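You operate a simulated robot arm through the tools that you are given. There is no shell and no other tool.

You run a simulated robot arm. Do the job below in one go: nothing can be reset, and whatever is moved stays where it is left.

## Task
At the drip tray, pour about 50 ml from the open jug into the beaker; add 20 ml of blue.
Fine: stand the jug back; one stroke into the beaker; park the spout after; leave the water dispenser as it is. Set down upright: jug.

It is judged by the outcome, as a careful person would: the job done as asked, and still so three seconds after it is handed in. It fails if anything else is knocked over, pushed out of place, dropped, spilled or broken.

## Robot
A 7-joint arm with a two-finger parallel gripper, fixed in place. Base frame: the origin is on the floor under the middle of its stand, x ahead of it, y to its left, z up. Readings come in cm, degrees, newtons and seconds.
It reaches about 147.9 cm from its shoulder. Its first joint turns from -166.0 to 166.0 degrees. Payload 4.4 kg.
The tool frame sits at the grasp point between the pads (the TCP): z along the fingers, y along the line on which they close. The tips reach 2.3 cm beyond it. Largest opening 9.4 cm; finger width 3.8, thickness 1; the body of the gripper, 5.4 by 9.6 cm, starts 3.9 cm behind the TCP.
Orientation is told as [roll, pitch, yaw] about the base's x, y, z axes, in that order, counted from this pose: with the fingers straight down and closing along the base's y, the tool's x points along the base's -x, its y along +y and its z along -z.

## Interface
- The arm moves only by the tool servo_tool. Its argument "rows" is a list of rows, each an object of numbers (a shift or turn left out is 0, a gripper value left out holds the last): "fingers": the gripper command, from -1 (shut) to 1 (fully open), values between in proportion; "tx", "ty", "tz": the shift along the tool's x, y, z in cm; "rx", "ry", "rz": the turn, a rotation vector about the tool's x, y, z in degrees. In form: [{"fingers": .., "tx": .., "ty": .., "tz": .., "rx": .., "ry": .., "rz": ..}, ...]. A call has 1 to 20 rows; each row is the pose to reach, as a shift and turn from the pose commanded when the call began, along the tool's axes at that moment. Rows are played at 5 a second. More than 5 cm and 8.6 degrees between two rows, or a gripper value outside its range, and nothing of the call is played. A pose out of reach is approached as far as the arm can. The call stops where the force on the tool passes 40 N (or 10 N more than at its start, if that is more) or the arm is blocked; 0.2 s more then pass. Each finger travels about 7.2 cm/s and halts on what it meets, pressing with about 38 N; the grip force reading is that of the motor and also rises with nothing between the fingers. The clock runs only during rows and for 0.2 s after the last one: add rows that repeat a pose to give the fingers time. The reply holds the time, the measured pose of the TCP, the force on the tool along the base axes, the opening and the grip force, in the units named above and with some noise, with the torque about the TCP (base axes, N m) and any sound that the robot's microphone picked up.
- Cameras (640 x 400 px; columns grow to the right, rows downward): "scene" is fixed at [22.05, 65.15, 165.68]; the picture's right is [-0.64, -0.77, 0.00], its down [-0.25, 0.21, -0.95] and it looks along [0.73, -0.61, -0.32] (base axes); focal length 350 px, centre (320, 200). "wrist" rides on the gripper at [8.6, 1.6, -7.4] in the tool frame; the picture's right is [-0.18, 0.98, 0.00], its down [-0.58, -0.11, -0.81] and it looks along [-0.79, -0.15, 0.59] (tool axes); focal length 243 px, centre (320, 200). There is no depth. A picture from a camera that has moved, and an enlarged one, comes with that camera's place and axes in the base frame and with its lens.
- snapshot(camera): a new picture of that camera. No time passes.
- inspect(camera, box): a new picture of the part [left, top, right, bottom] of that camera's present view, enlarged. No time passes.
- job_done(): hands the job in; it is judged then, once.

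Nothing tells you positions but the pictures and the camera data. Unless the task says otherwise, let go and move clear before handing in.

The tools are called after "Emit:" by a JSON object that holds its "name" and its "arguments". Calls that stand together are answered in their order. servo_tool: Moves the arm, as the interface text tells. Its arguments: {"type":"object","properties":{"rows":{"type":"array"}},"required":["rows"]} The other tools are called the same way: snapshot (camera) takes a picture; inspect (camera, box) takes an enlarged picture of a part of a camera's view; job_done () hands the job in.

At the start:

```text
clock: 0.0
position: [76.76, -4.14, 153.49]
orientation: [0.0, 0.0, 0.0]
force: [-0.3, -0.1, 0.4]
ft_torque: [0.0, 0.02, 0.03]
finger_gap: 9.4
grip_force: 0.1
```

scene: 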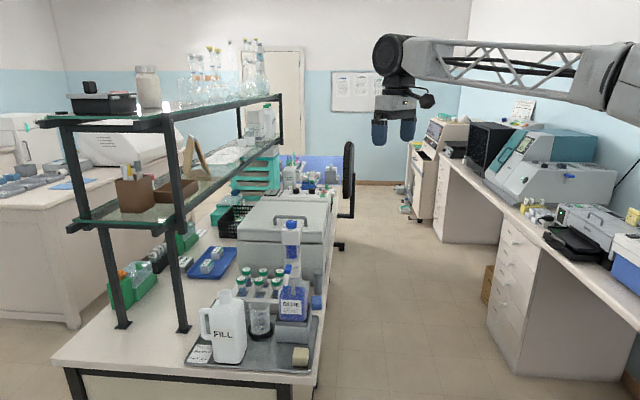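
wrist: 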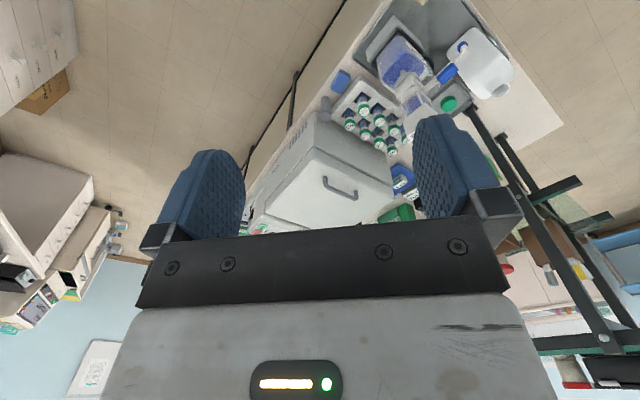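

I see a drip tray on the near end of the bench with a white "FILL" jug, a beaker, a blue bottle with a dispenser pump, and other items. I'll enlarge the views to locate them.

Emit:
{"name": "inspect", "arguments": {"camera": "scene", "box": [170, 200, 350, 390]}}

Emit:
{"name": "inspect", "arguments": {"camera": "scene", "box": [240, 210, 330, 300]}}

Emit:
{"name": "inspect", "arguments": {"camera": "wrist", "box": [320, 0, 540, 150]}}

```text
2.11 times, centred on (260, 295) of scene
camera zoom: at [22.05, 65.15, 165.68], right [-0.64, -0.77, 0.0], down [-0.25, 0.21, -0.95], along [0.73, -0.61, -0.32], focal length 737 px, centre (446, 0)
```

zoom: 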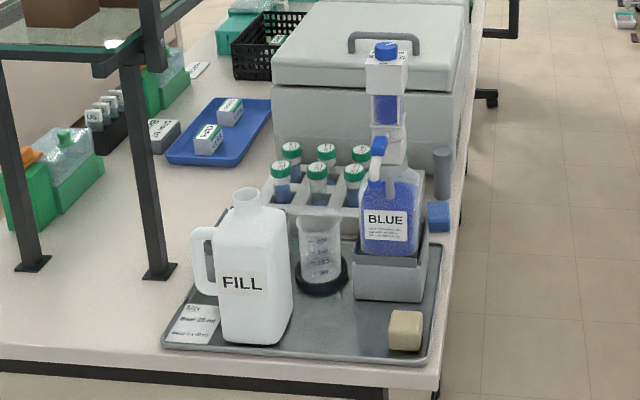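

```text
4.44 times, centred on (285, 255) of scene
camera zoom: at [22.05, 65.15, 165.68], right [-0.64, -0.77, 0.0], down [-0.25, 0.21, -0.95], along [0.73, -0.61, -0.32], focal length 1557 px, centre (476, -44)
```

zoom: 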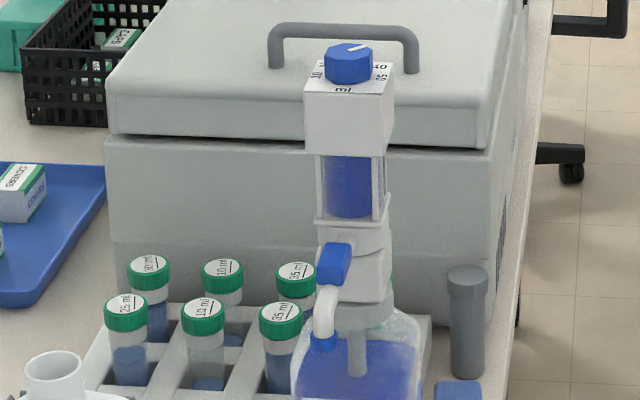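

```text
2.67 times, centred on (430, 75) of wrist
camera zoom: at [68.31, -2.33, 160.78], right [0.18, 0.98, 0.0], down [0.58, -0.11, 0.81], along [0.79, -0.15, -0.59], focal length 647 px, centre (27, 533)
```

zoom: 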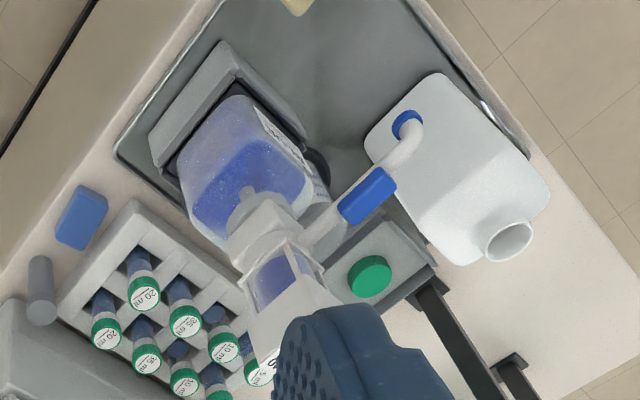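

The dispenser sits on the blue bottle, with a dial on top and a movable spout; a card lies on the tray beside the jug. I'll read the fine details before moving.

Emit:
{"name": "inspect", "arguments": {"camera": "scene", "box": [182, 335, 222, 370]}}

Emit:
{"name": "inspect", "arguments": {"camera": "scene", "box": [275, 212, 310, 236]}}

Emit:
{"name": "inspect", "arguments": {"camera": "scene", "box": [240, 260, 330, 350]}}

Emit:
{"name": "inspect", "arguments": {"camera": "scene", "box": [190, 280, 280, 370]}}

Emit:
{"name": "inspect", "arguments": {"camera": "wrist", "box": [380, 20, 480, 120]}}

```text
11.43 times, centred on (202, 352) of scene
camera zoom: at [22.05, 65.15, 165.68], right [-0.64, -0.77, 0.0], down [-0.25, 0.21, -0.95], along [0.73, -0.61, -0.32], focal length 4003 px, centre (1669, -1543)
```

zoom: 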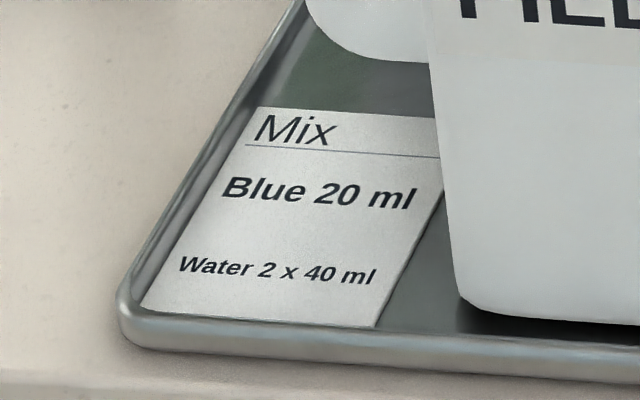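

```text
16.00 times, centred on (292, 224) of scene
camera zoom: at [22.05, 65.15, 165.68], right [-0.64, -0.77, 0.0], down [-0.25, 0.21, -0.95], along [0.73, -0.61, -0.32], focal length 5604 px, centre (760, -184)
```

zoom: 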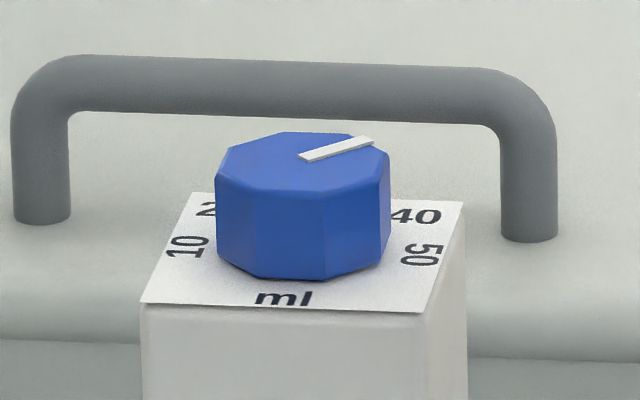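

```text
4.44 times, centred on (285, 305) of scene
camera zoom: at [22.05, 65.15, 165.68], right [-0.64, -0.77, 0.0], down [-0.25, 0.21, -0.95], along [0.73, -0.61, -0.32], focal length 1557 px, centre (476, -267)
```

zoom: 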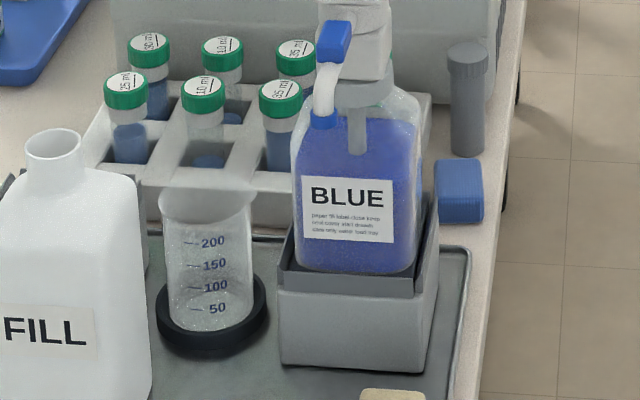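

```text
4.44 times, centred on (235, 325) of scene
camera zoom: at [22.05, 65.15, 165.68], right [-0.64, -0.77, 0.0], down [-0.25, 0.21, -0.95], along [0.73, -0.61, -0.32], focal length 1557 px, centre (698, -356)
```

zoom: 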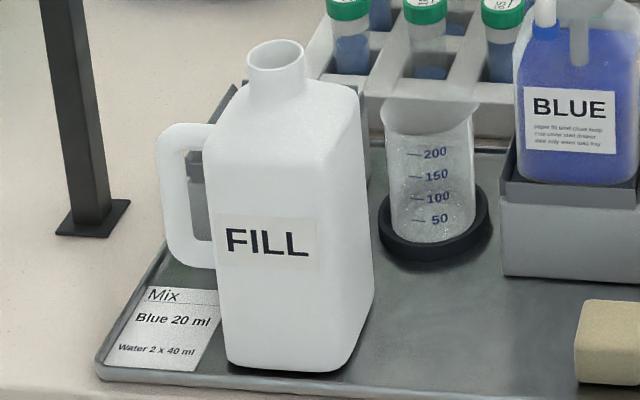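

```text
4.00 times, centred on (430, 70) of wrist
camera zoom: at [68.31, -2.33, 160.78], right [0.18, 0.98, 0.0], down [0.58, -0.11, 0.81], along [0.79, -0.15, -0.59], focal length 970 px, centre (-120, 720)
```

zoom: 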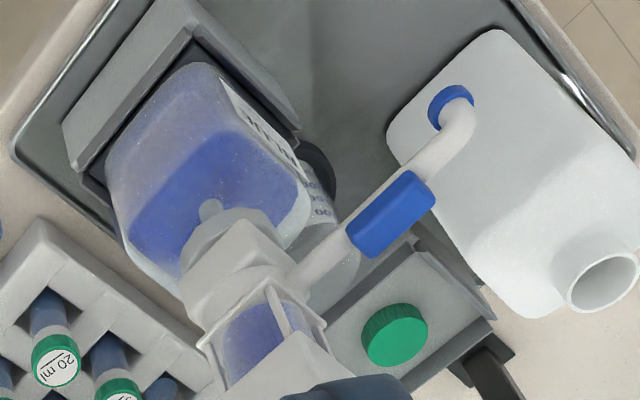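

The dial on the blue dispenser seems to point near 40, its spout sits off to the side (I estimate the tip near x=91, y=19, z=113), the beaker is near (104, 21), and the jug mouth is near (104, 31.5, 110). I'll move the wrist camera nearer, staying well above everything, to check these.

Emit:
{"name": "servo_tool", "arguments": {"rows": [{"tx": -3, "ty": 2, "tz": 1}, {"tx": -6, "ty": 4, "tz": 2}, {"tx": -9, "ty": 6, "tz": 3}, {"tx": -11, "ty": 8, "tz": 4}, {"tx": -11, "ty": 8, "tz": 4}]}}

Emit:
{"name": "snapshot", "arguments": {"camera": "wrist"}}

Emit:
{"name": "snapshot", "arguments": {"camera": "scene"}}

```text
clock: 1.2
position: [87.87, 3.96, 149.63]
orientation: [0.0, 0.0, -0.1]
force: [-0.7, -0.5, -0.5]
ft_torque: [-0.01, -0.04, 0.01]
finger_gap: 9.39
grip_force: 0.0
```

```text
taken
camera wrist: at [79.38, 5.75, 157.1], right [0.18, 0.98, 0.0], down [0.58, -0.11, 0.81], along [0.79, -0.15, -0.59], focal length 243 px, centre (320, 200)
```

wrist: 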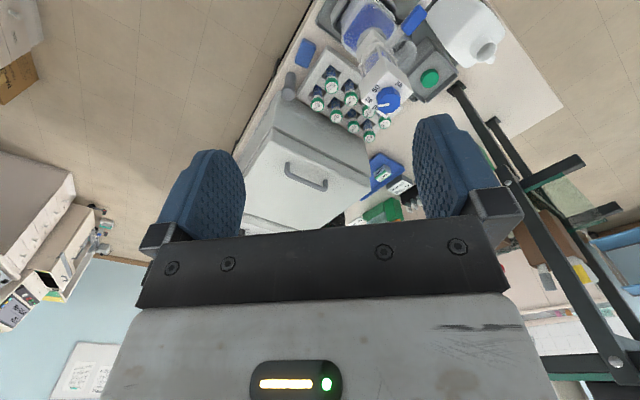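

```text
taken
```

scene: 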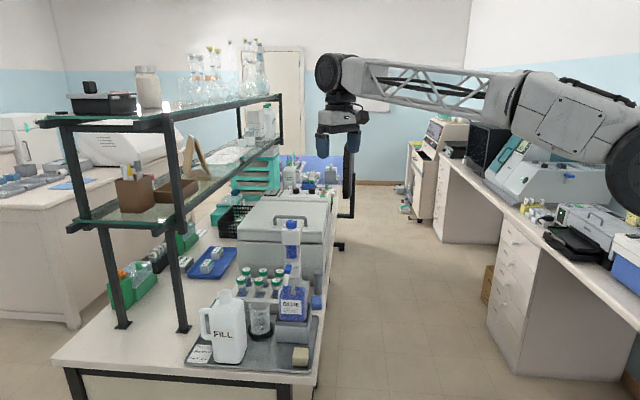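

Emit:
{"name": "inspect", "arguments": {"camera": "wrist", "box": [300, 0, 510, 131]}}

Emit:
{"name": "inspect", "arguments": {"camera": "wrist", "box": [350, 50, 450, 120]}}

```text
3.05 times, centred on (405, 66) of wrist
camera zoom: at [79.38, 5.75, 157.1], right [0.18, 0.98, 0.0], down [0.58, -0.11, 0.81], along [0.79, -0.15, -0.59], focal length 739 px, centre (61, 610)
```

zoom: 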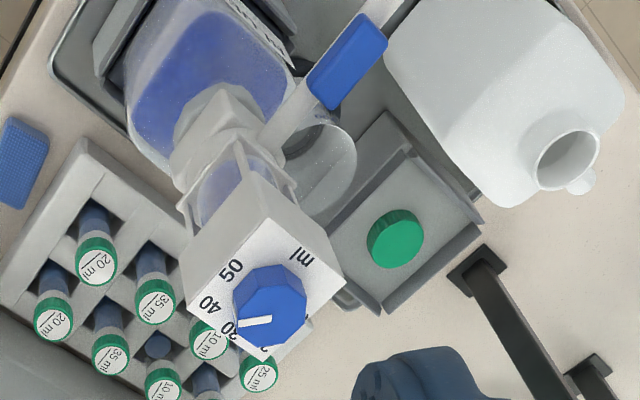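

```text
5.71 times, centred on (400, 85) of wrist
camera zoom: at [79.38, 5.75, 157.1], right [0.18, 0.98, 0.0], down [0.58, -0.11, 0.81], along [0.79, -0.15, -0.59], focal length 1386 px, centre (-137, 857)
```

zoom: 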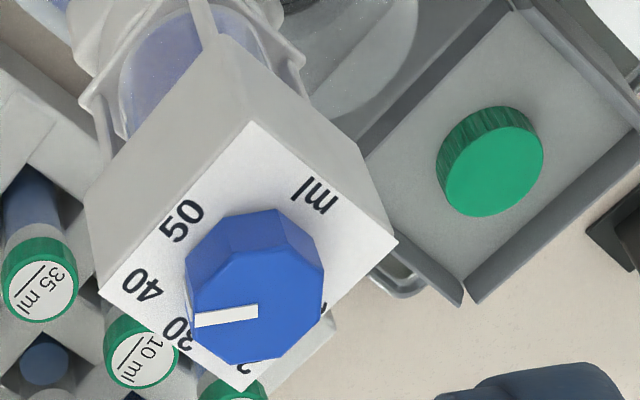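

The dial currently points at about 40 (the numbers are about 45° apart), so it needs roughly a 90° turn back to 20. I'll look at the dispenser and spout from the front-left to learn the mechanism.

Emit:
{"name": "servo_tool", "arguments": {"rows": [{"tx": 0.5, "ty": 3.3, "tz": 2.4, "rz": 4.4}, {"tx": 1, "ty": 6.5, "tz": 4.8, "rz": 8.8}, {"tx": 1.5, "ty": 9.8, "tz": 7.2, "rz": 13.2}, {"tx": 2, "ty": 13, "tz": 9.6, "rz": 17.6}, {"tx": 2.5, "ty": 16.3, "tz": 12, "rz": 22}, {"tx": 2.5, "ty": 16.3, "tz": 12, "rz": 22}]}}

Emit:
{"name": "snapshot", "arguments": {"camera": "wrist"}}

Emit:
{"name": "inspect", "arguments": {"camera": "wrist", "box": [230, 0, 530, 187]}}

```text
clock: 2.6
position: [85.06, 20.33, 137.41]
orientation: [-0.1, 0.0, -22.1]
force: [0.1, 1.2, -0.7]
ft_torque: [0.0, 0.01, 0.02]
finger_gap: 9.39
grip_force: 0.0
```

```text
taken
camera wrist: at [77.73, 25.24, 144.83], right [0.54, 0.84, 0.0], down [0.5, -0.32, 0.81], along [0.68, -0.43, -0.59], focal length 243 px, centre (320, 200)
```

wrist: 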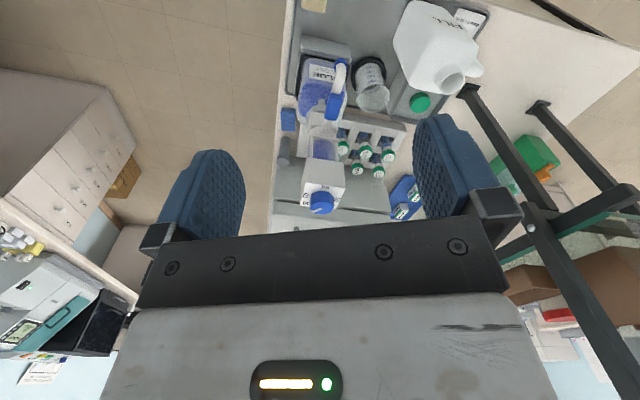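

```text
2.13 times, centred on (380, 94) of wrist
camera zoom: at [77.73, 25.24, 144.83], right [0.54, 0.84, 0.0], down [0.5, -0.32, 0.81], along [0.68, -0.43, -0.59], focal length 518 px, centre (192, 427)
```

zoom: 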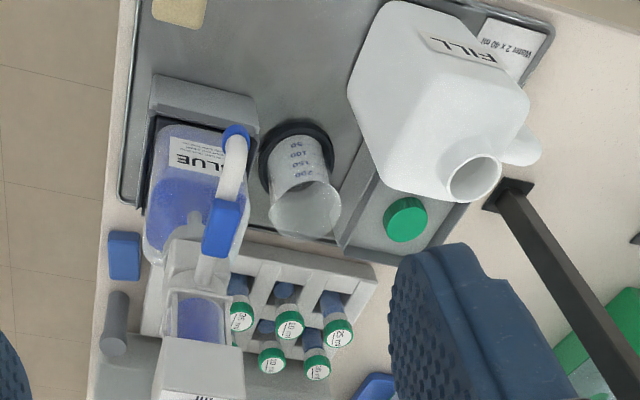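

Emit:
{"name": "inspect", "arguments": {"camera": "wrist", "box": [275, 40, 375, 220]}}

Emit:
{"name": "inspect", "arguments": {"camera": "wrist", "box": [385, 0, 505, 120]}}

Emit:
{"name": "inspect", "arguments": {"camera": "wrist", "box": [290, 180, 350, 220]}}

```text
2.22 times, centred on (325, 130) of wrist
camera zoom: at [77.73, 25.24, 144.83], right [0.54, 0.84, 0.0], down [0.5, -0.32, 0.81], along [0.68, -0.43, -0.59], focal length 539 px, centre (309, 356)
```

zoom: 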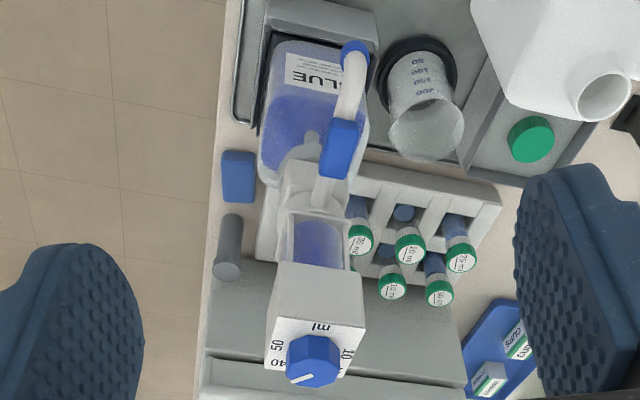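

```text
3.33 times, centred on (445, 60) of wrist
camera zoom: at [77.73, 25.24, 144.83], right [0.54, 0.84, 0.0], down [0.5, -0.32, 0.81], along [0.68, -0.43, -0.59], focal length 809 px, centre (-97, 667)
```

zoom: 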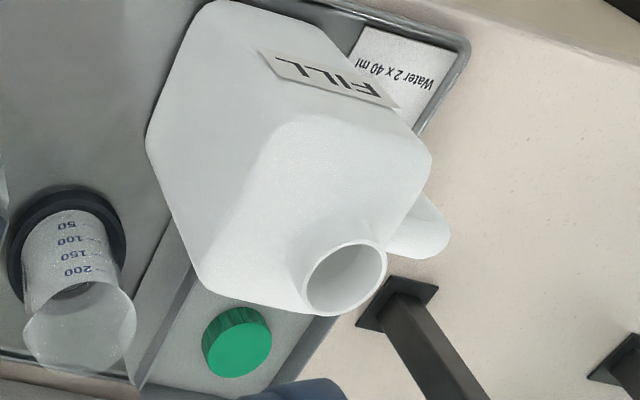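

```text
10.00 times, centred on (320, 200) of wrist
camera zoom: at [77.73, 25.24, 144.83], right [0.54, 0.84, 0.0], down [0.5, -0.32, 0.81], along [0.68, -0.43, -0.59], focal length 2426 px, centre (320, 200)
```

zoom: 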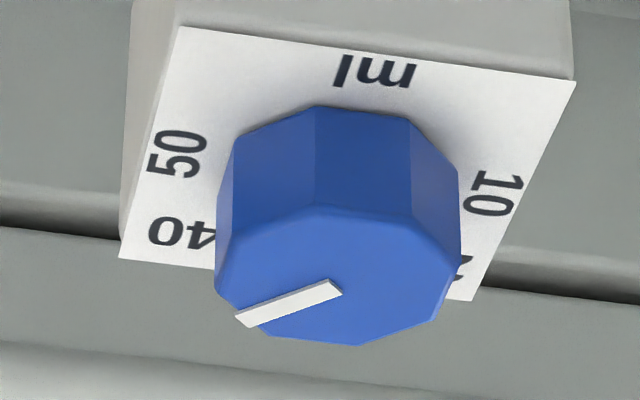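

The knob is an octagon near (99.9, 11.4) with its top at about z=127; its pointer reads 40 and 20 lies in the base +x direction. Next I'll look at the jug's handle side from the left, staying above jug height.

Emit:
{"name": "servo_tool", "arguments": {"rows": [{"tx": -0.5, "ty": 3.8, "tz": 1.0, "rz": 4.75}, {"tx": -1.0, "ty": 7.6, "tz": 2.0, "rz": 9.5}, {"tx": -1.5, "ty": 11.4, "tz": 3.5, "rz": 14.25}, {"tx": -1.9, "ty": 15.2, "tz": 5.5, "rz": 19}, {"tx": -2.4, "ty": 19, "tz": 7.5, "rz": 23.75}, {"tx": -2.9, "ty": 22.8, "tz": 9.8, "rz": 28.5}, {"tx": -3.4, "ty": 26.6, "tz": 12.1, "rz": 33.25}, {"tx": -3.85, "ty": 30.4, "tz": 14.4, "rz": 38}, {"tx": -3.85, "ty": 30.4, "tz": 14.4, "rz": 38}]}}

Emit:
{"name": "snapshot", "arguments": {"camera": "wrist"}}

Emit:
{"name": "snapshot", "arguments": {"camera": "scene"}}

```text
clock: 4.6
position: [100.44, 47.41, 122.73]
orientation: [-0.1, 0.0, -60.0]
force: [0.8, 1.0, 0.2]
ft_torque: [-0.01, -0.02, 0.01]
finger_gap: 9.41
grip_force: 0.0
```

```text
taken
camera wrist: at [97.65, 55.99, 130.05], right [0.94, 0.33, 0.0], down [0.2, -0.56, 0.81], along [0.27, -0.76, -0.59], focal length 243 px, centre (320, 200)
```

wrist: 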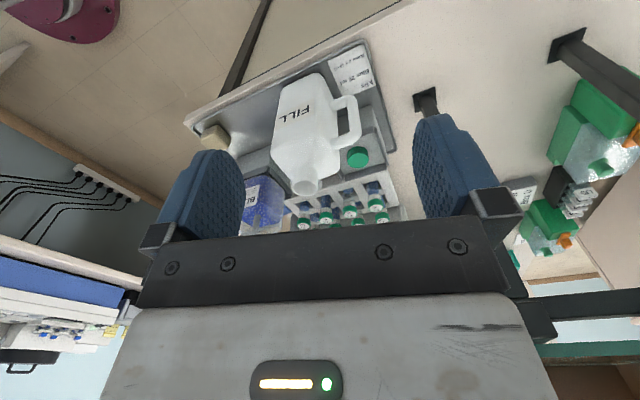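

```text
taken
```

scene: 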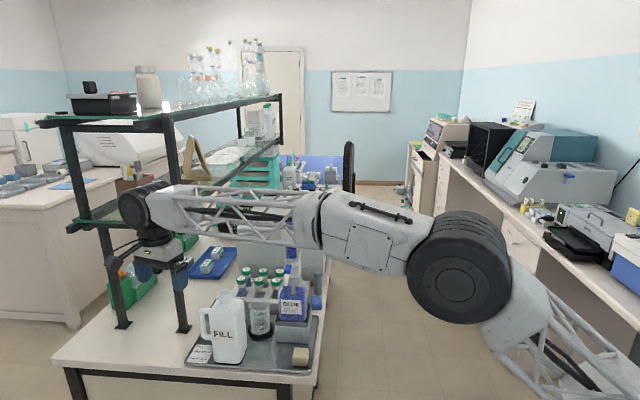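

Emit:
{"name": "inspect", "arguments": {"camera": "wrist", "box": [180, 20, 420, 230]}}

Emit:
{"name": "inspect", "arguments": {"camera": "wrist", "box": [250, 50, 390, 200]}}

```text
1.90 times, centred on (300, 125) of wrist
camera zoom: at [97.65, 55.99, 130.05], right [0.94, 0.33, 0.0], down [0.2, -0.56, 0.81], along [0.27, -0.76, -0.59], focal length 462 px, centre (358, 343)
```

zoom: 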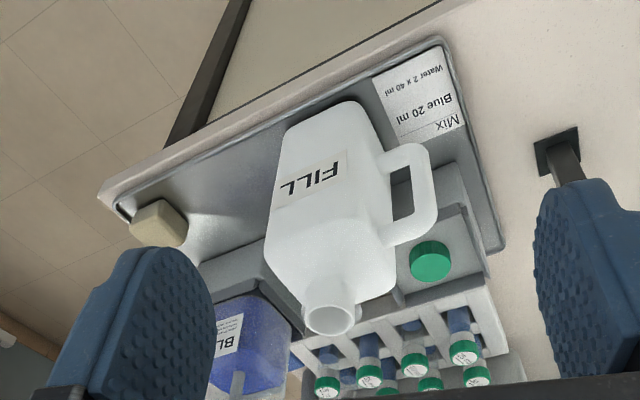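

```text
2.67 times, centred on (320, 125) of wrist
camera zoom: at [97.65, 55.99, 130.05], right [0.94, 0.33, 0.0], down [0.2, -0.56, 0.81], along [0.27, -0.76, -0.59], focal length 647 px, centre (320, 400)
```

zoom: 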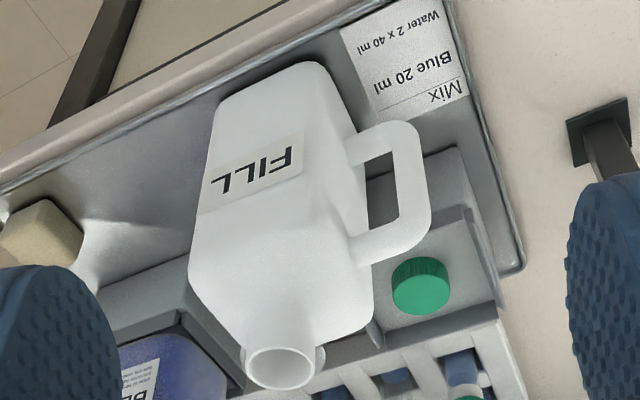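

The jug's handle faces away from the bench's right side, with a vertical bar near (110, 36.5) and z about 95 to 105. I'll turn the gripper above the handle to get a view from above and check reach.

Emit:
{"name": "servo_tool", "arguments": {"rows": [{"tx": -1, "ty": -0.1, "tz": -2, "rz": -7.5}, {"tx": -2, "ty": -0.2, "tz": -4, "rz": -15}, {"tx": -3, "ty": -0.3, "tz": -6, "rz": -22.5}, {"tx": -4, "ty": -0.4, "tz": -7.3, "rz": -30}, {"tx": -5, "ty": -0.5, "tz": -7.3, "rz": -37.5}, {"tx": -6, "ty": -0.6, "tz": -7.3, "rz": -45}, {"tx": -7, "ty": -0.7, "tz": -7.3, "rz": -52.5}, {"tx": -8, "ty": -0.8, "tz": -7.3, "rz": -60}, {"tx": -9, "ty": -0.9, "tz": -7.3, "rz": -67.5}, {"tx": -10, "ty": -1.0, "tz": -7.3, "rz": -75}, {"tx": -11, "ty": -1.1, "tz": -7.3, "rz": -82.5}, {"tx": -12, "ty": -1.2, "tz": -7.3, "rz": -90}, {"tx": -13, "ty": -1.3, "tz": -7.3, "rz": -97.5}, {"tx": -13.5, "ty": -1.35, "tz": -7.3, "rz": -105}, {"tx": -13.5, "ty": -1.35, "tz": -7.3, "rz": -105}]}}

Emit:
{"name": "snapshot", "arguments": {"camera": "wrist"}}

Emit:
{"name": "snapshot", "arguments": {"camera": "scene"}}

```text
clock: 7.8
position: [105.89, 34.45, 130.28]
orientation: [0.0, 0.0, 45.1]
force: [0.0, -0.2, -0.1]
ft_torque: [0.0, 0.01, 0.01]
finger_gap: 9.38
grip_force: 0.1
```

```text
taken
camera wrist: at [98.74, 29.65, 137.64], right [-0.57, 0.82, 0.0], down [0.49, 0.33, 0.81], along [0.66, 0.46, -0.59], focal length 243 px, centre (320, 200)
```

wrist: 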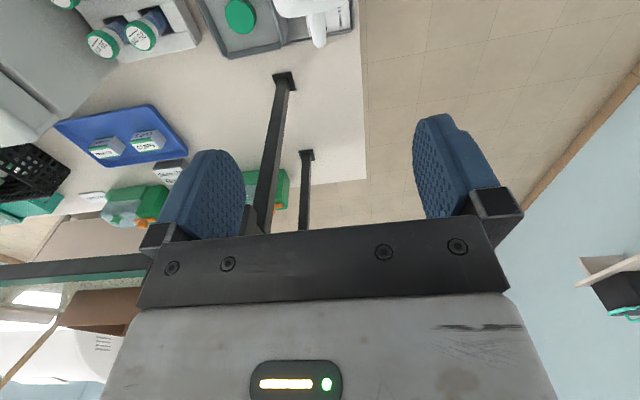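

```text
taken
```

scene: 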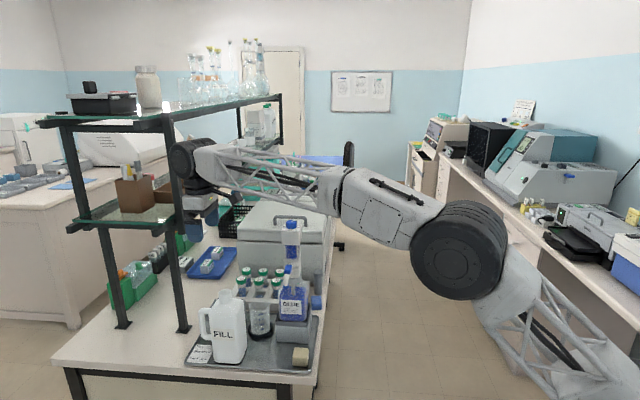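

Emit:
{"name": "inspect", "arguments": {"camera": "wrist", "box": [230, 0, 370, 80]}}

Emit:
{"name": "inspect", "arguments": {"camera": "scene", "box": [150, 120, 350, 350]}}

```text
4.57 times, centred on (300, 40) of wrist
camera zoom: at [98.74, 29.65, 137.64], right [-0.57, 0.82, 0.0], down [0.49, 0.33, 0.81], along [0.66, 0.46, -0.59], focal length 1109 px, centre (411, 931)
```

zoom: 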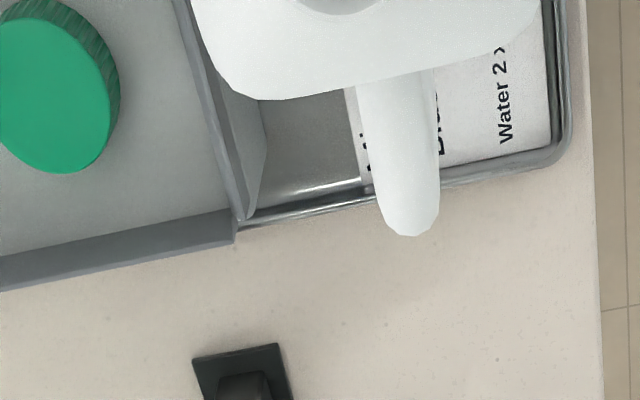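

```text
1.74 times, centred on (250, 235) of scene
camera zoom: at [22.05, 65.15, 165.68], right [-0.64, -0.77, 0.0], down [-0.25, 0.21, -0.95], along [0.73, -0.61, -0.32], focal length 609 px, centre (442, 139)
```

zoom: 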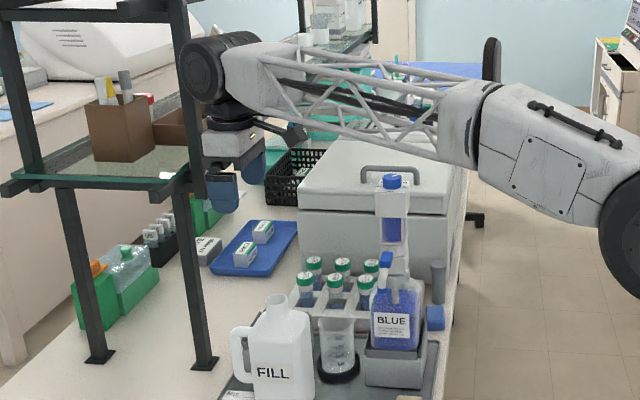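

I have good estimates now: handle bar centre near (109.2, 36.8), diameter about 1.8 cm, top about z=105; jug mouth at (104.1, 31.6, 109.6). I'll set the dial first: move high over the knob with the fingers aligned to its flats.

Emit:
{"name": "servo_tool", "arguments": {"rows": [{"tz": -3}, {"tz": -6, "rz": 5}, {"tx": 2, "ty": -1.2, "tz": -7.7, "rz": 12}, {"tx": 4, "ty": -2.4, "tz": -7.7, "rz": 19.5}, {"tx": 6, "ty": -3.5, "tz": -7.7, "rz": 27}, {"tx": 8, "ty": -4.7, "tz": -7.7, "rz": 34.5}, {"tx": 10, "ty": -5.9, "tz": -7.7, "rz": 42}, {"tx": 12, "ty": -7.0, "tz": -7.7, "rz": 49.5}, {"tx": 14, "ty": -8.2, "tz": -7.7, "rz": 57}, {"tx": 16, "ty": -9.4, "tz": -7.7, "rz": 64.5}, {"tx": 18, "ty": -10.5, "tz": -7.7, "rz": 72}, {"tx": 19.5, "ty": -11.4, "tz": -7.7, "rz": 79.5}, {"tx": 20.56, "ty": -12.03, "tz": -7.7, "rz": 86}, {"tx": 20.56, "ty": -12.03, "tz": -7.7, "rz": 90}, {"tx": 20.56, "ty": -12.03, "tz": -7.7, "rz": 90}]}}

Emit:
{"name": "snapshot", "arguments": {"camera": "wrist"}}

Emit:
{"name": "inspect", "arguments": {"camera": "scene", "box": [240, 160, 350, 270]}}

```text
clock: 11.0
position: [99.7, 11.33, 137.99]
orientation: [-0.1, -0.1, -45.2]
force: [0.2, 0.4, -0.3]
ft_torque: [-0.01, 0.02, 0.0]
finger_gap: 9.39
grip_force: 0.2
```

```text
taken
camera wrist: at [94.91, 18.84, 145.38], right [0.83, 0.56, 0.0], down [0.33, -0.49, 0.81], along [0.45, -0.67, -0.59], focal length 243 px, centre (320, 200)
```

wrist: 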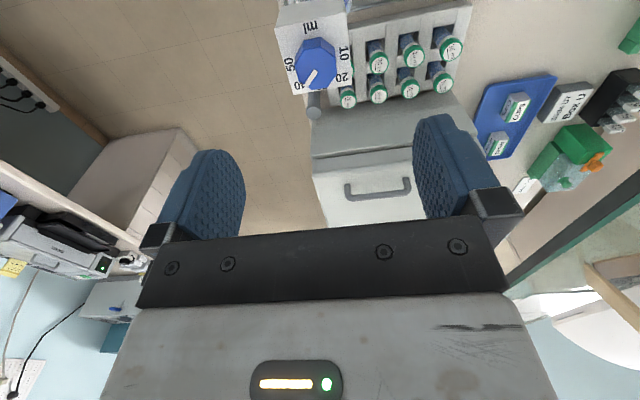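

```text
3.64 times, centred on (295, 215) of scene
camera zoom: at [22.05, 65.15, 165.68], right [-0.64, -0.77, 0.0], down [-0.25, 0.21, -0.95], along [0.73, -0.61, -0.32], focal length 1274 px, centre (411, 146)
```

zoom: 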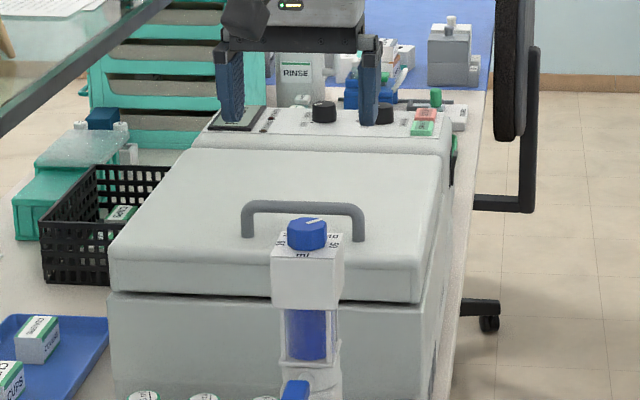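

Emit:
{"name": "inspect", "arguments": {"camera": "wrist", "box": [265, 0, 375, 110]}}

```text
3.64 times, centred on (320, 55) of wrist
camera zoom: at [94.91, 18.84, 145.38], right [0.83, 0.56, 0.0], down [0.33, -0.49, 0.81], along [0.45, -0.67, -0.59], focal length 882 px, centre (320, 727)
```

zoom: 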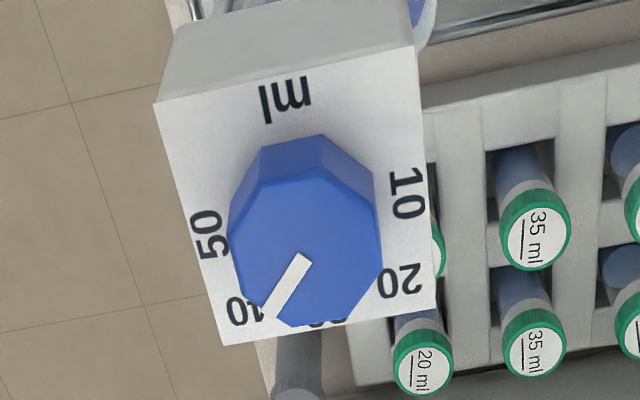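

The knob top is at z≈127.1 and its label plate at z≈125.5, centre (99.7, 11.45). I'll narrow the fingers to about 4.4 cm and descend in steps, without touching the plate.

Emit:
{"name": "servo_tool", "arguments": {"rows": [{"fingers": -0.06, "tx": 0.08, "ty": 0.08}, {"fingers": -0.06, "tx": 0.08, "ty": 0.08, "tz": 2}, {"fingers": -0.06, "tx": 0.08, "ty": 0.08, "tz": 4}, {"fingers": -0.06, "tx": 0.08, "ty": 0.08, "tz": 6}, {"fingers": -0.06, "tx": 0.08, "ty": 0.08, "tz": 7.5}, {"fingers": -0.06, "tx": 0.08, "ty": 0.08, "tz": 7.5}]}}

Emit:
{"name": "inspect", "arguments": {"camera": "scene", "box": [260, 190, 330, 250]}}

Emit:
{"name": "snapshot", "arguments": {"camera": "wrist"}}

```text
clock: 12.4
position: [100.1, 11.5, 130.53]
orientation: [-0.1, 0.0, -45.0]
force: [1.1, -0.1, 0.6]
ft_torque: [0.02, 0.0, -0.01]
finger_gap: 4.41
grip_force: 0.0
```

```text
6.67 times, centred on (295, 220) of scene
camera zoom: at [22.05, 65.15, 165.68], right [-0.64, -0.77, 0.0], down [-0.25, 0.21, -0.95], along [0.73, -0.61, -0.32], focal length 2335 px, centre (487, 67)
```

zoom: 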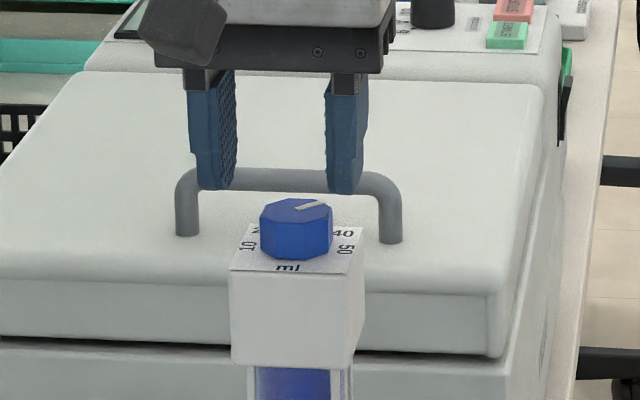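

```text
taken
camera wrist: at [95.21, 19.04, 137.9], right [0.83, 0.56, 0.0], down [0.33, -0.49, 0.81], along [0.46, -0.67, -0.59], focal length 243 px, centre (320, 200)
```

wrist: 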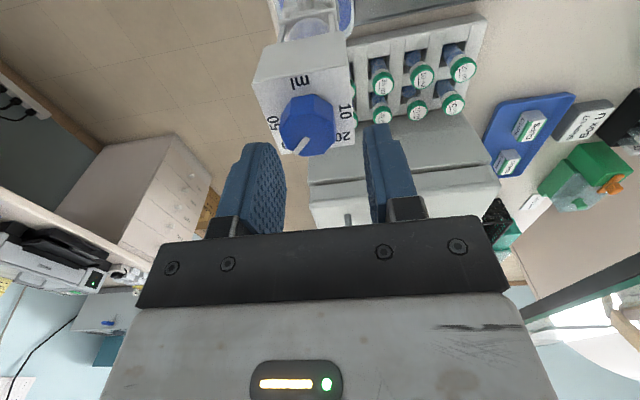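

Fingers straddle the knob correctly in both views. I'll descend so the tips sit about 0.5 cm above the plate, then close on the flats.

Emit:
{"name": "servo_tool", "arguments": {"rows": [{"ty": -0.1, "tz": 0.8}, {"ty": -0.1, "tz": 1.6}, {"ty": -0.1, "tz": 2.25}, {"ty": -0.1, "tz": 2.25}]}}

Emit:
{"name": "inspect", "arguments": {"camera": "scene", "box": [260, 190, 330, 250]}}

Emit:
{"name": "inspect", "arguments": {"camera": "wrist", "box": [230, 60, 430, 240]}}

```text
clock: 13.4
position: [99.87, 11.46, 128.2]
orientation: [0.0, 0.0, -45.0]
force: [0.1, -0.3, -0.2]
ft_torque: [-0.03, -0.02, -0.01]
finger_gap: 4.44
grip_force: 0.1
```

```text
6.67 times, centred on (295, 220) of scene
camera zoom: at [22.05, 65.15, 165.68], right [-0.64, -0.77, 0.0], down [-0.25, 0.21, -0.95], along [0.73, -0.61, -0.32], focal length 2335 px, centre (487, 67)
```

zoom: 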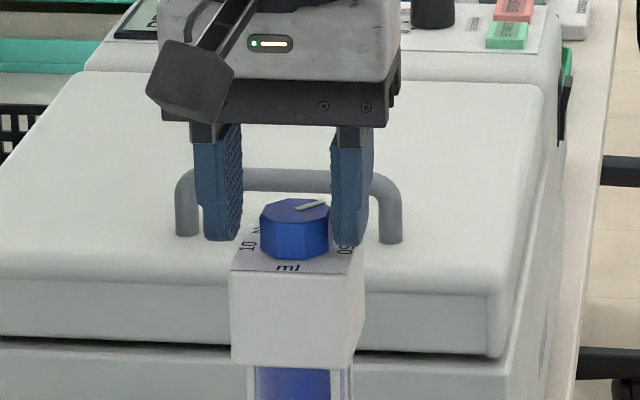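

```text
2.22 times, centred on (330, 150) of wrist
camera zoom: at [94.98, 18.97, 135.58], right [0.83, 0.56, 0.0], down [0.33, -0.49, 0.81], along [0.46, -0.67, -0.59], focal length 539 px, centre (298, 311)
```

zoom: 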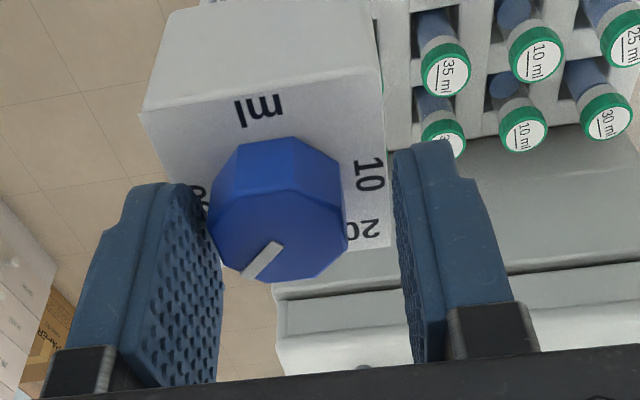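

The pictures show the knob about 0.35 cm off-centre between the fingers, toward the near-right finger. I'll shift to centre it, then close gently.

Emit:
{"name": "servo_tool", "arguments": {"rows": [{"ty": -0.2}, {"ty": -0.35}, {"ty": -0.35}]}}

Emit:
{"name": "inspect", "arguments": {"camera": "wrist", "box": [230, 60, 430, 240]}}

Emit:
{"name": "inspect", "arguments": {"camera": "scene", "box": [270, 200, 315, 240]}}

```text
clock: 14.2
position: [99.52, 11.32, 128.27]
orientation: [0.0, 0.0, -45.0]
force: [0.1, 0.7, 0.1]
ft_torque: [0.01, 0.01, -0.02]
finger_gap: 4.41
grip_force: 0.0
```

```text
2.22 times, centred on (330, 150) of wrist
camera zoom: at [94.69, 18.73, 135.6], right [0.83, 0.56, 0.0], down [0.33, -0.49, 0.81], along [0.46, -0.67, -0.59], focal length 539 px, centre (298, 311)
```

zoom: 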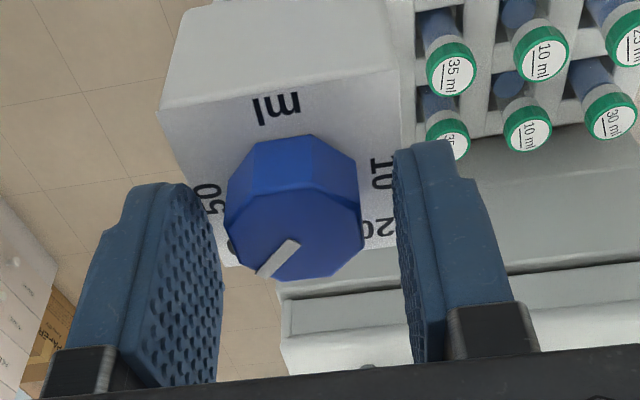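

```text
10.00 times, centred on (292, 220) of scene
camera zoom: at [22.05, 65.15, 165.68], right [-0.64, -0.77, 0.0], down [-0.25, 0.21, -0.95], along [0.73, -0.61, -0.32], focal length 3503 px, centre (595, 0)
```

zoom: 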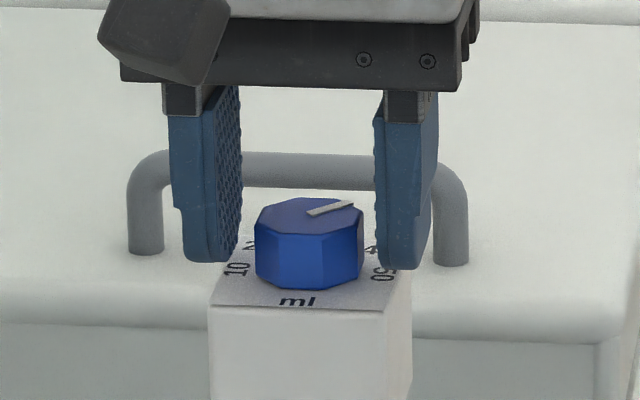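

Emit:
{"name": "servo_tool", "arguments": {"rows": [{"fingers": -0.2}, {"fingers": -0.35}, {"fingers": -0.5}, {"fingers": -0.5}]}}

Emit:
{"name": "inspect", "arguments": {"camera": "scene", "box": [270, 200, 315, 240]}}

Emit:
{"name": "inspect", "arguments": {"camera": "wrist", "box": [230, 60, 430, 240]}}

```text
clock: 15.2
position: [99.49, 11.28, 128.2]
orientation: [0.0, 0.0, -44.9]
force: [-0.5, -0.5, 0.2]
ft_torque: [-0.05, 0.05, -0.01]
finger_gap: 2.93
grip_force: 38.2
```

```text
10.00 times, centred on (292, 220) of scene
camera zoom: at [22.05, 65.15, 165.68], right [-0.64, -0.77, 0.0], down [-0.25, 0.21, -0.95], along [0.73, -0.61, -0.32], focal length 3503 px, centre (595, 0)
```

zoom: 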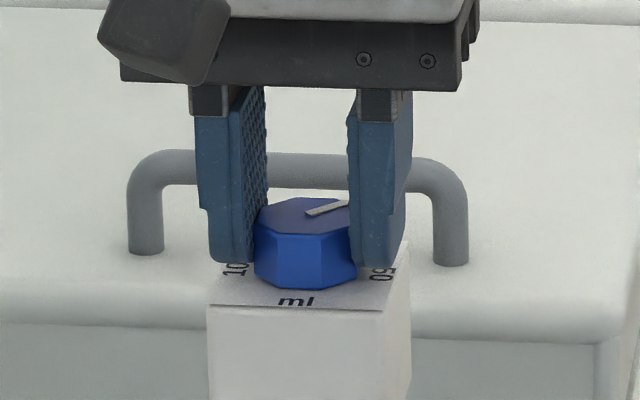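

```text
2.22 times, centred on (330, 150) of wrist
camera zoom: at [94.69, 18.73, 135.61], right [0.83, 0.56, 0.0], down [0.33, -0.49, 0.81], along [0.46, -0.67, -0.59], focal length 539 px, centre (298, 311)
```

zoom: 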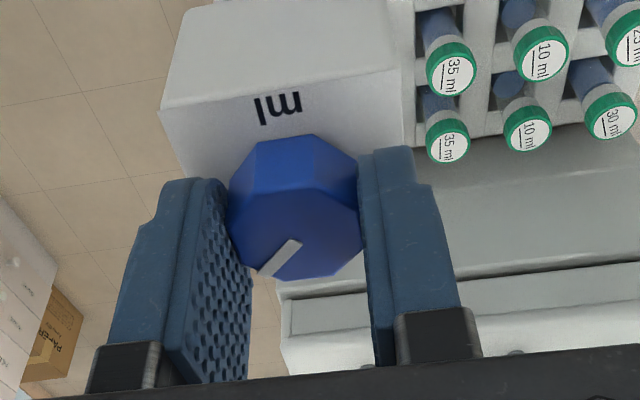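

The knob is gripped cleanly with no side load. I'll turn it +30° first and check the pointer.

Emit:
{"name": "servo_tool", "arguments": {"rows": [{"fingers": -0.5, "rz": -6}, {"rz": -12}, {"rz": -18}, {"rz": -24}, {"rz": -30}, {"rz": -30}]}}

Emit:
{"name": "inspect", "arguments": {"camera": "scene", "box": [270, 200, 315, 240]}}

Emit:
{"name": "inspect", "arguments": {"camera": "wrist", "box": [230, 60, 430, 240]}}

```text
clock: 16.6
position: [99.5, 11.41, 128.23]
orientation: [0.0, 0.0, -14.9]
force: [1.8, -1.7, 0.8]
ft_torque: [-0.25, -0.15, -0.02]
finger_gap: 2.9
grip_force: 37.9
```

```text
10.00 times, centred on (292, 220) of scene
camera zoom: at [22.05, 65.15, 165.68], right [-0.64, -0.77, 0.0], down [-0.25, 0.21, -0.95], along [0.73, -0.61, -0.32], focal length 3503 px, centre (595, 0)
```

zoom: 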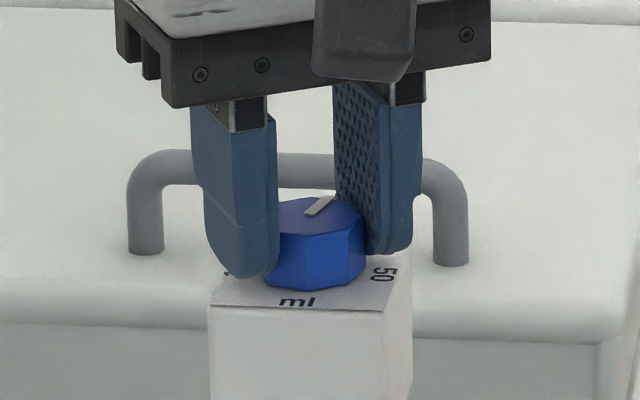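

```text
2.22 times, centred on (330, 150) of wrist
camera zoom: at [91.68, 15.29, 135.61], right [0.43, 0.9, 0.0], down [0.53, -0.26, 0.81], along [0.73, -0.35, -0.59], focal length 539 px, centre (298, 311)
```

zoom: 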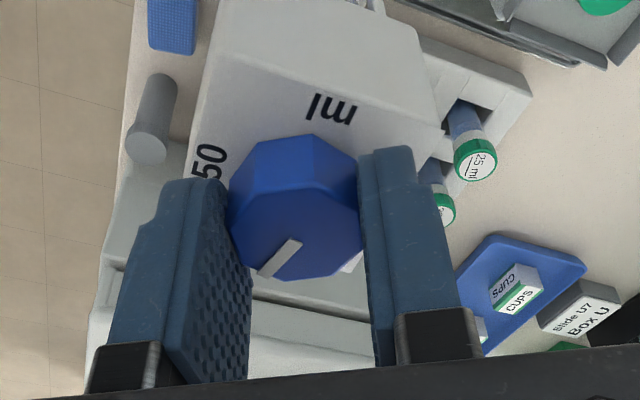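

The knob turns with the fingers and the head stays in place. I'll turn the remaining 60° to reach 20.

Emit:
{"name": "servo_tool", "arguments": {"rows": [{"rz": -6}, {"rz": -12}, {"rz": -18}, {"rz": -24}, {"rz": -30}, {"rz": -36}, {"rz": -42}, {"rz": -48}, {"rz": -54}, {"rz": -60}, {"rz": -60}]}}

Emit:
{"name": "inspect", "arguments": {"camera": "scene", "box": [270, 200, 315, 240]}}

Emit:
{"name": "inspect", "arguments": {"camera": "wrist", "box": [230, 60, 430, 240]}}

```text
clock: 19.0
position: [99.4, 11.16, 128.19]
orientation: [0.0, 0.0, 45.1]
force: [2.1, 1.4, 1.1]
ft_torque: [0.06, -0.13, -0.05]
finger_gap: 2.91
grip_force: 38.3
```

```text
10.00 times, centred on (292, 220) of scene
camera zoom: at [22.05, 65.15, 165.68], right [-0.64, -0.77, 0.0], down [-0.25, 0.21, -0.95], along [0.73, -0.61, -0.32], focal length 3503 px, centre (595, 0)
```

zoom: 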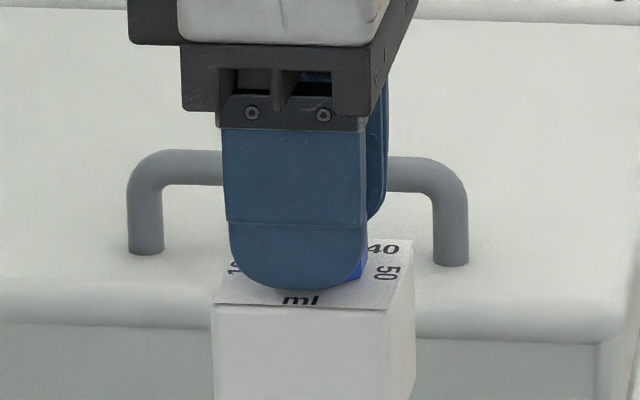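

```text
2.22 times, centred on (330, 150) of wrist
camera zoom: at [92.39, 6.43, 135.6], right [-0.57, 0.82, 0.0], down [0.49, 0.33, 0.81], along [0.66, 0.46, -0.59], focal length 539 px, centre (298, 311)
```

zoom: 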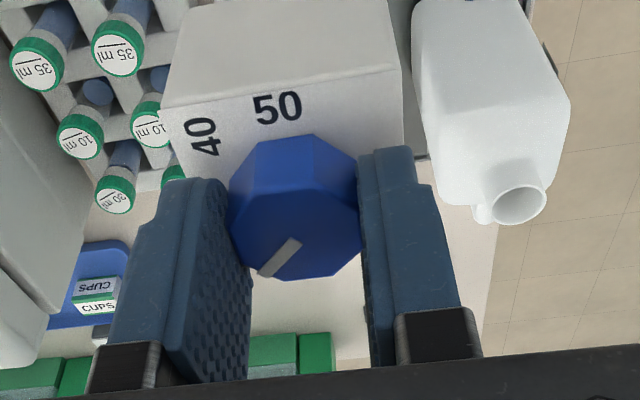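

The knob has followed a full 90°. I'll open, lift straight up, and check the reading.

Emit:
{"name": "servo_tool", "arguments": {"rows": [{"fingers": -0.2}, {"fingers": 0.0}, {"fingers": 0.0}, {"fingers": 0.0, "tz": -2}, {"fingers": 0.0, "tz": -5}, {"fingers": 0.0, "tz": -9}, {"fingers": 0.0, "tz": -12}, {"fingers": 0.0, "tz": -12}]}}

Emit:
{"name": "inspect", "arguments": {"camera": "scene", "box": [275, 200, 320, 240]}}

Emit:
{"name": "snapshot", "arguments": {"camera": "wrist"}}

```text
clock: 20.8
position: [99.53, 11.27, 140.39]
orientation: [0.0, 0.0, 45.0]
force: [-0.4, -0.6, 0.6]
ft_torque: [0.04, -0.02, 0.0]
finger_gap: 4.7
grip_force: 0.1
```

```text
10.00 times, centred on (298, 220) of scene
camera zoom: at [22.05, 65.15, 165.68], right [-0.64, -0.77, 0.0], down [-0.25, 0.21, -0.95], along [0.73, -0.61, -0.32], focal length 3503 px, centre (545, 0)
```

zoom: 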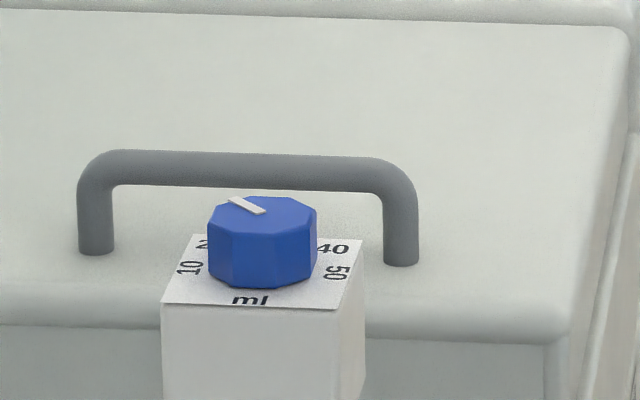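

```text
taken
camera wrist: at [92.37, 6.47, 147.75], right [-0.56, 0.83, 0.0], down [0.49, 0.33, 0.81], along [0.67, 0.46, -0.59], focal length 243 px, centre (320, 200)
```

wrist: 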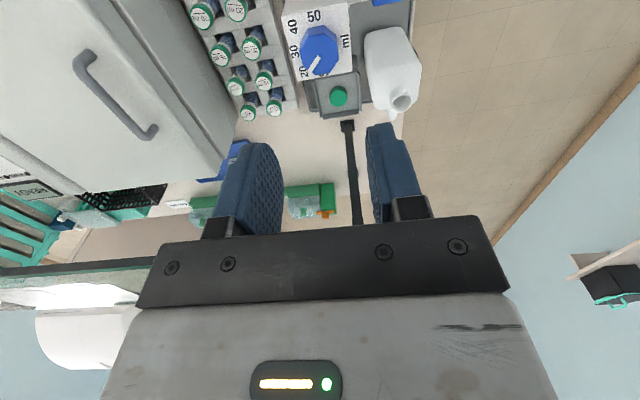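

Emit:
{"name": "inspect", "arguments": {"camera": "wrist", "box": [270, 0, 370, 90]}}

```text
4.44 times, centred on (320, 45) of wrist
camera zoom: at [92.37, 6.47, 147.75], right [-0.56, 0.83, 0.0], down [0.49, 0.33, 0.81], along [0.67, 0.46, -0.59], focal length 1078 px, centre (320, 889)
```

zoom: 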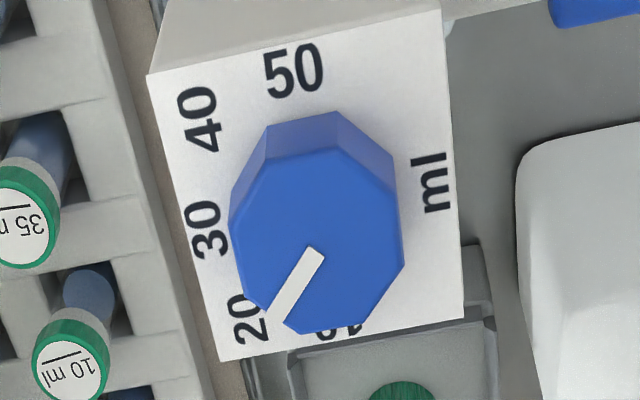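

The dial now reads 20. Next I want to look down into the jug to judge how full it is, since this decides how far it must be tilted; I'll place the camera above the mouth with the hand leaned back.

Emit:
{"name": "servo_tool", "arguments": {"rows": [{"tx": -2.5, "ty": 1.6, "tz": 0, "ry": 0}, {"tx": -5, "ty": 3.2, "tz": 1, "ry": 4}, {"tx": -7.5, "ty": 4.8, "tz": 3, "ry": 8}, {"tx": -10, "ty": 6.4, "tz": 5.5, "ry": 13}, {"tx": -12.5, "ty": 8, "tz": 8.5, "ry": 18}, {"tx": -15, "ty": 9.6, "tz": 12, "ry": 23}, {"tx": -17.4, "ty": 11, "tz": 15, "ry": 27}, {"tx": -17.4, "ty": 11, "tz": 18, "ry": 30}, {"tx": -17.4, "ty": 11, "tz": 18, "ry": 30}]}}

Emit:
{"name": "snapshot", "arguments": {"camera": "wrist"}}

Emit:
{"name": "snapshot", "arguments": {"camera": "scene"}}

```text
clock: 22.8
position: [104.0, 31.87, 122.15]
orientation: [0.0, 30.0, 44.9]
force: [-0.1, 0.2, -0.6]
ft_torque: [0.01, 0.01, 0.0]
finger_gap: 4.68
grip_force: 0.1
```

```text
taken
camera wrist: at [100.38, 30.44, 132.89], right [-0.58, 0.81, -0.09], down [0.72, 0.56, 0.41], along [0.38, 0.17, -0.91], focal length 243 px, centre (320, 200)
```

wrist: 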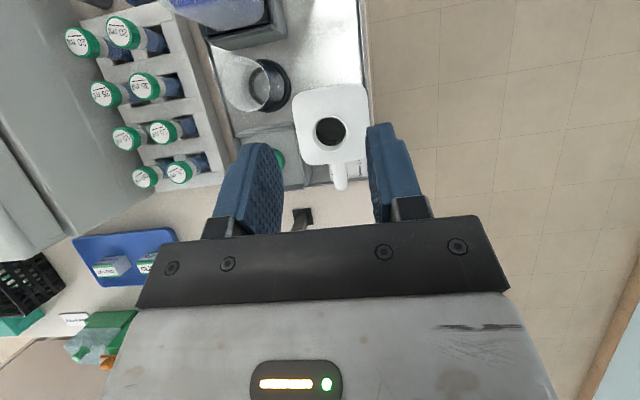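

```text
taken
```

scene: 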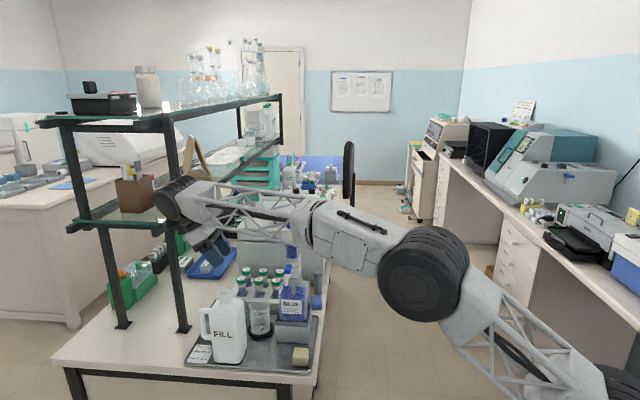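

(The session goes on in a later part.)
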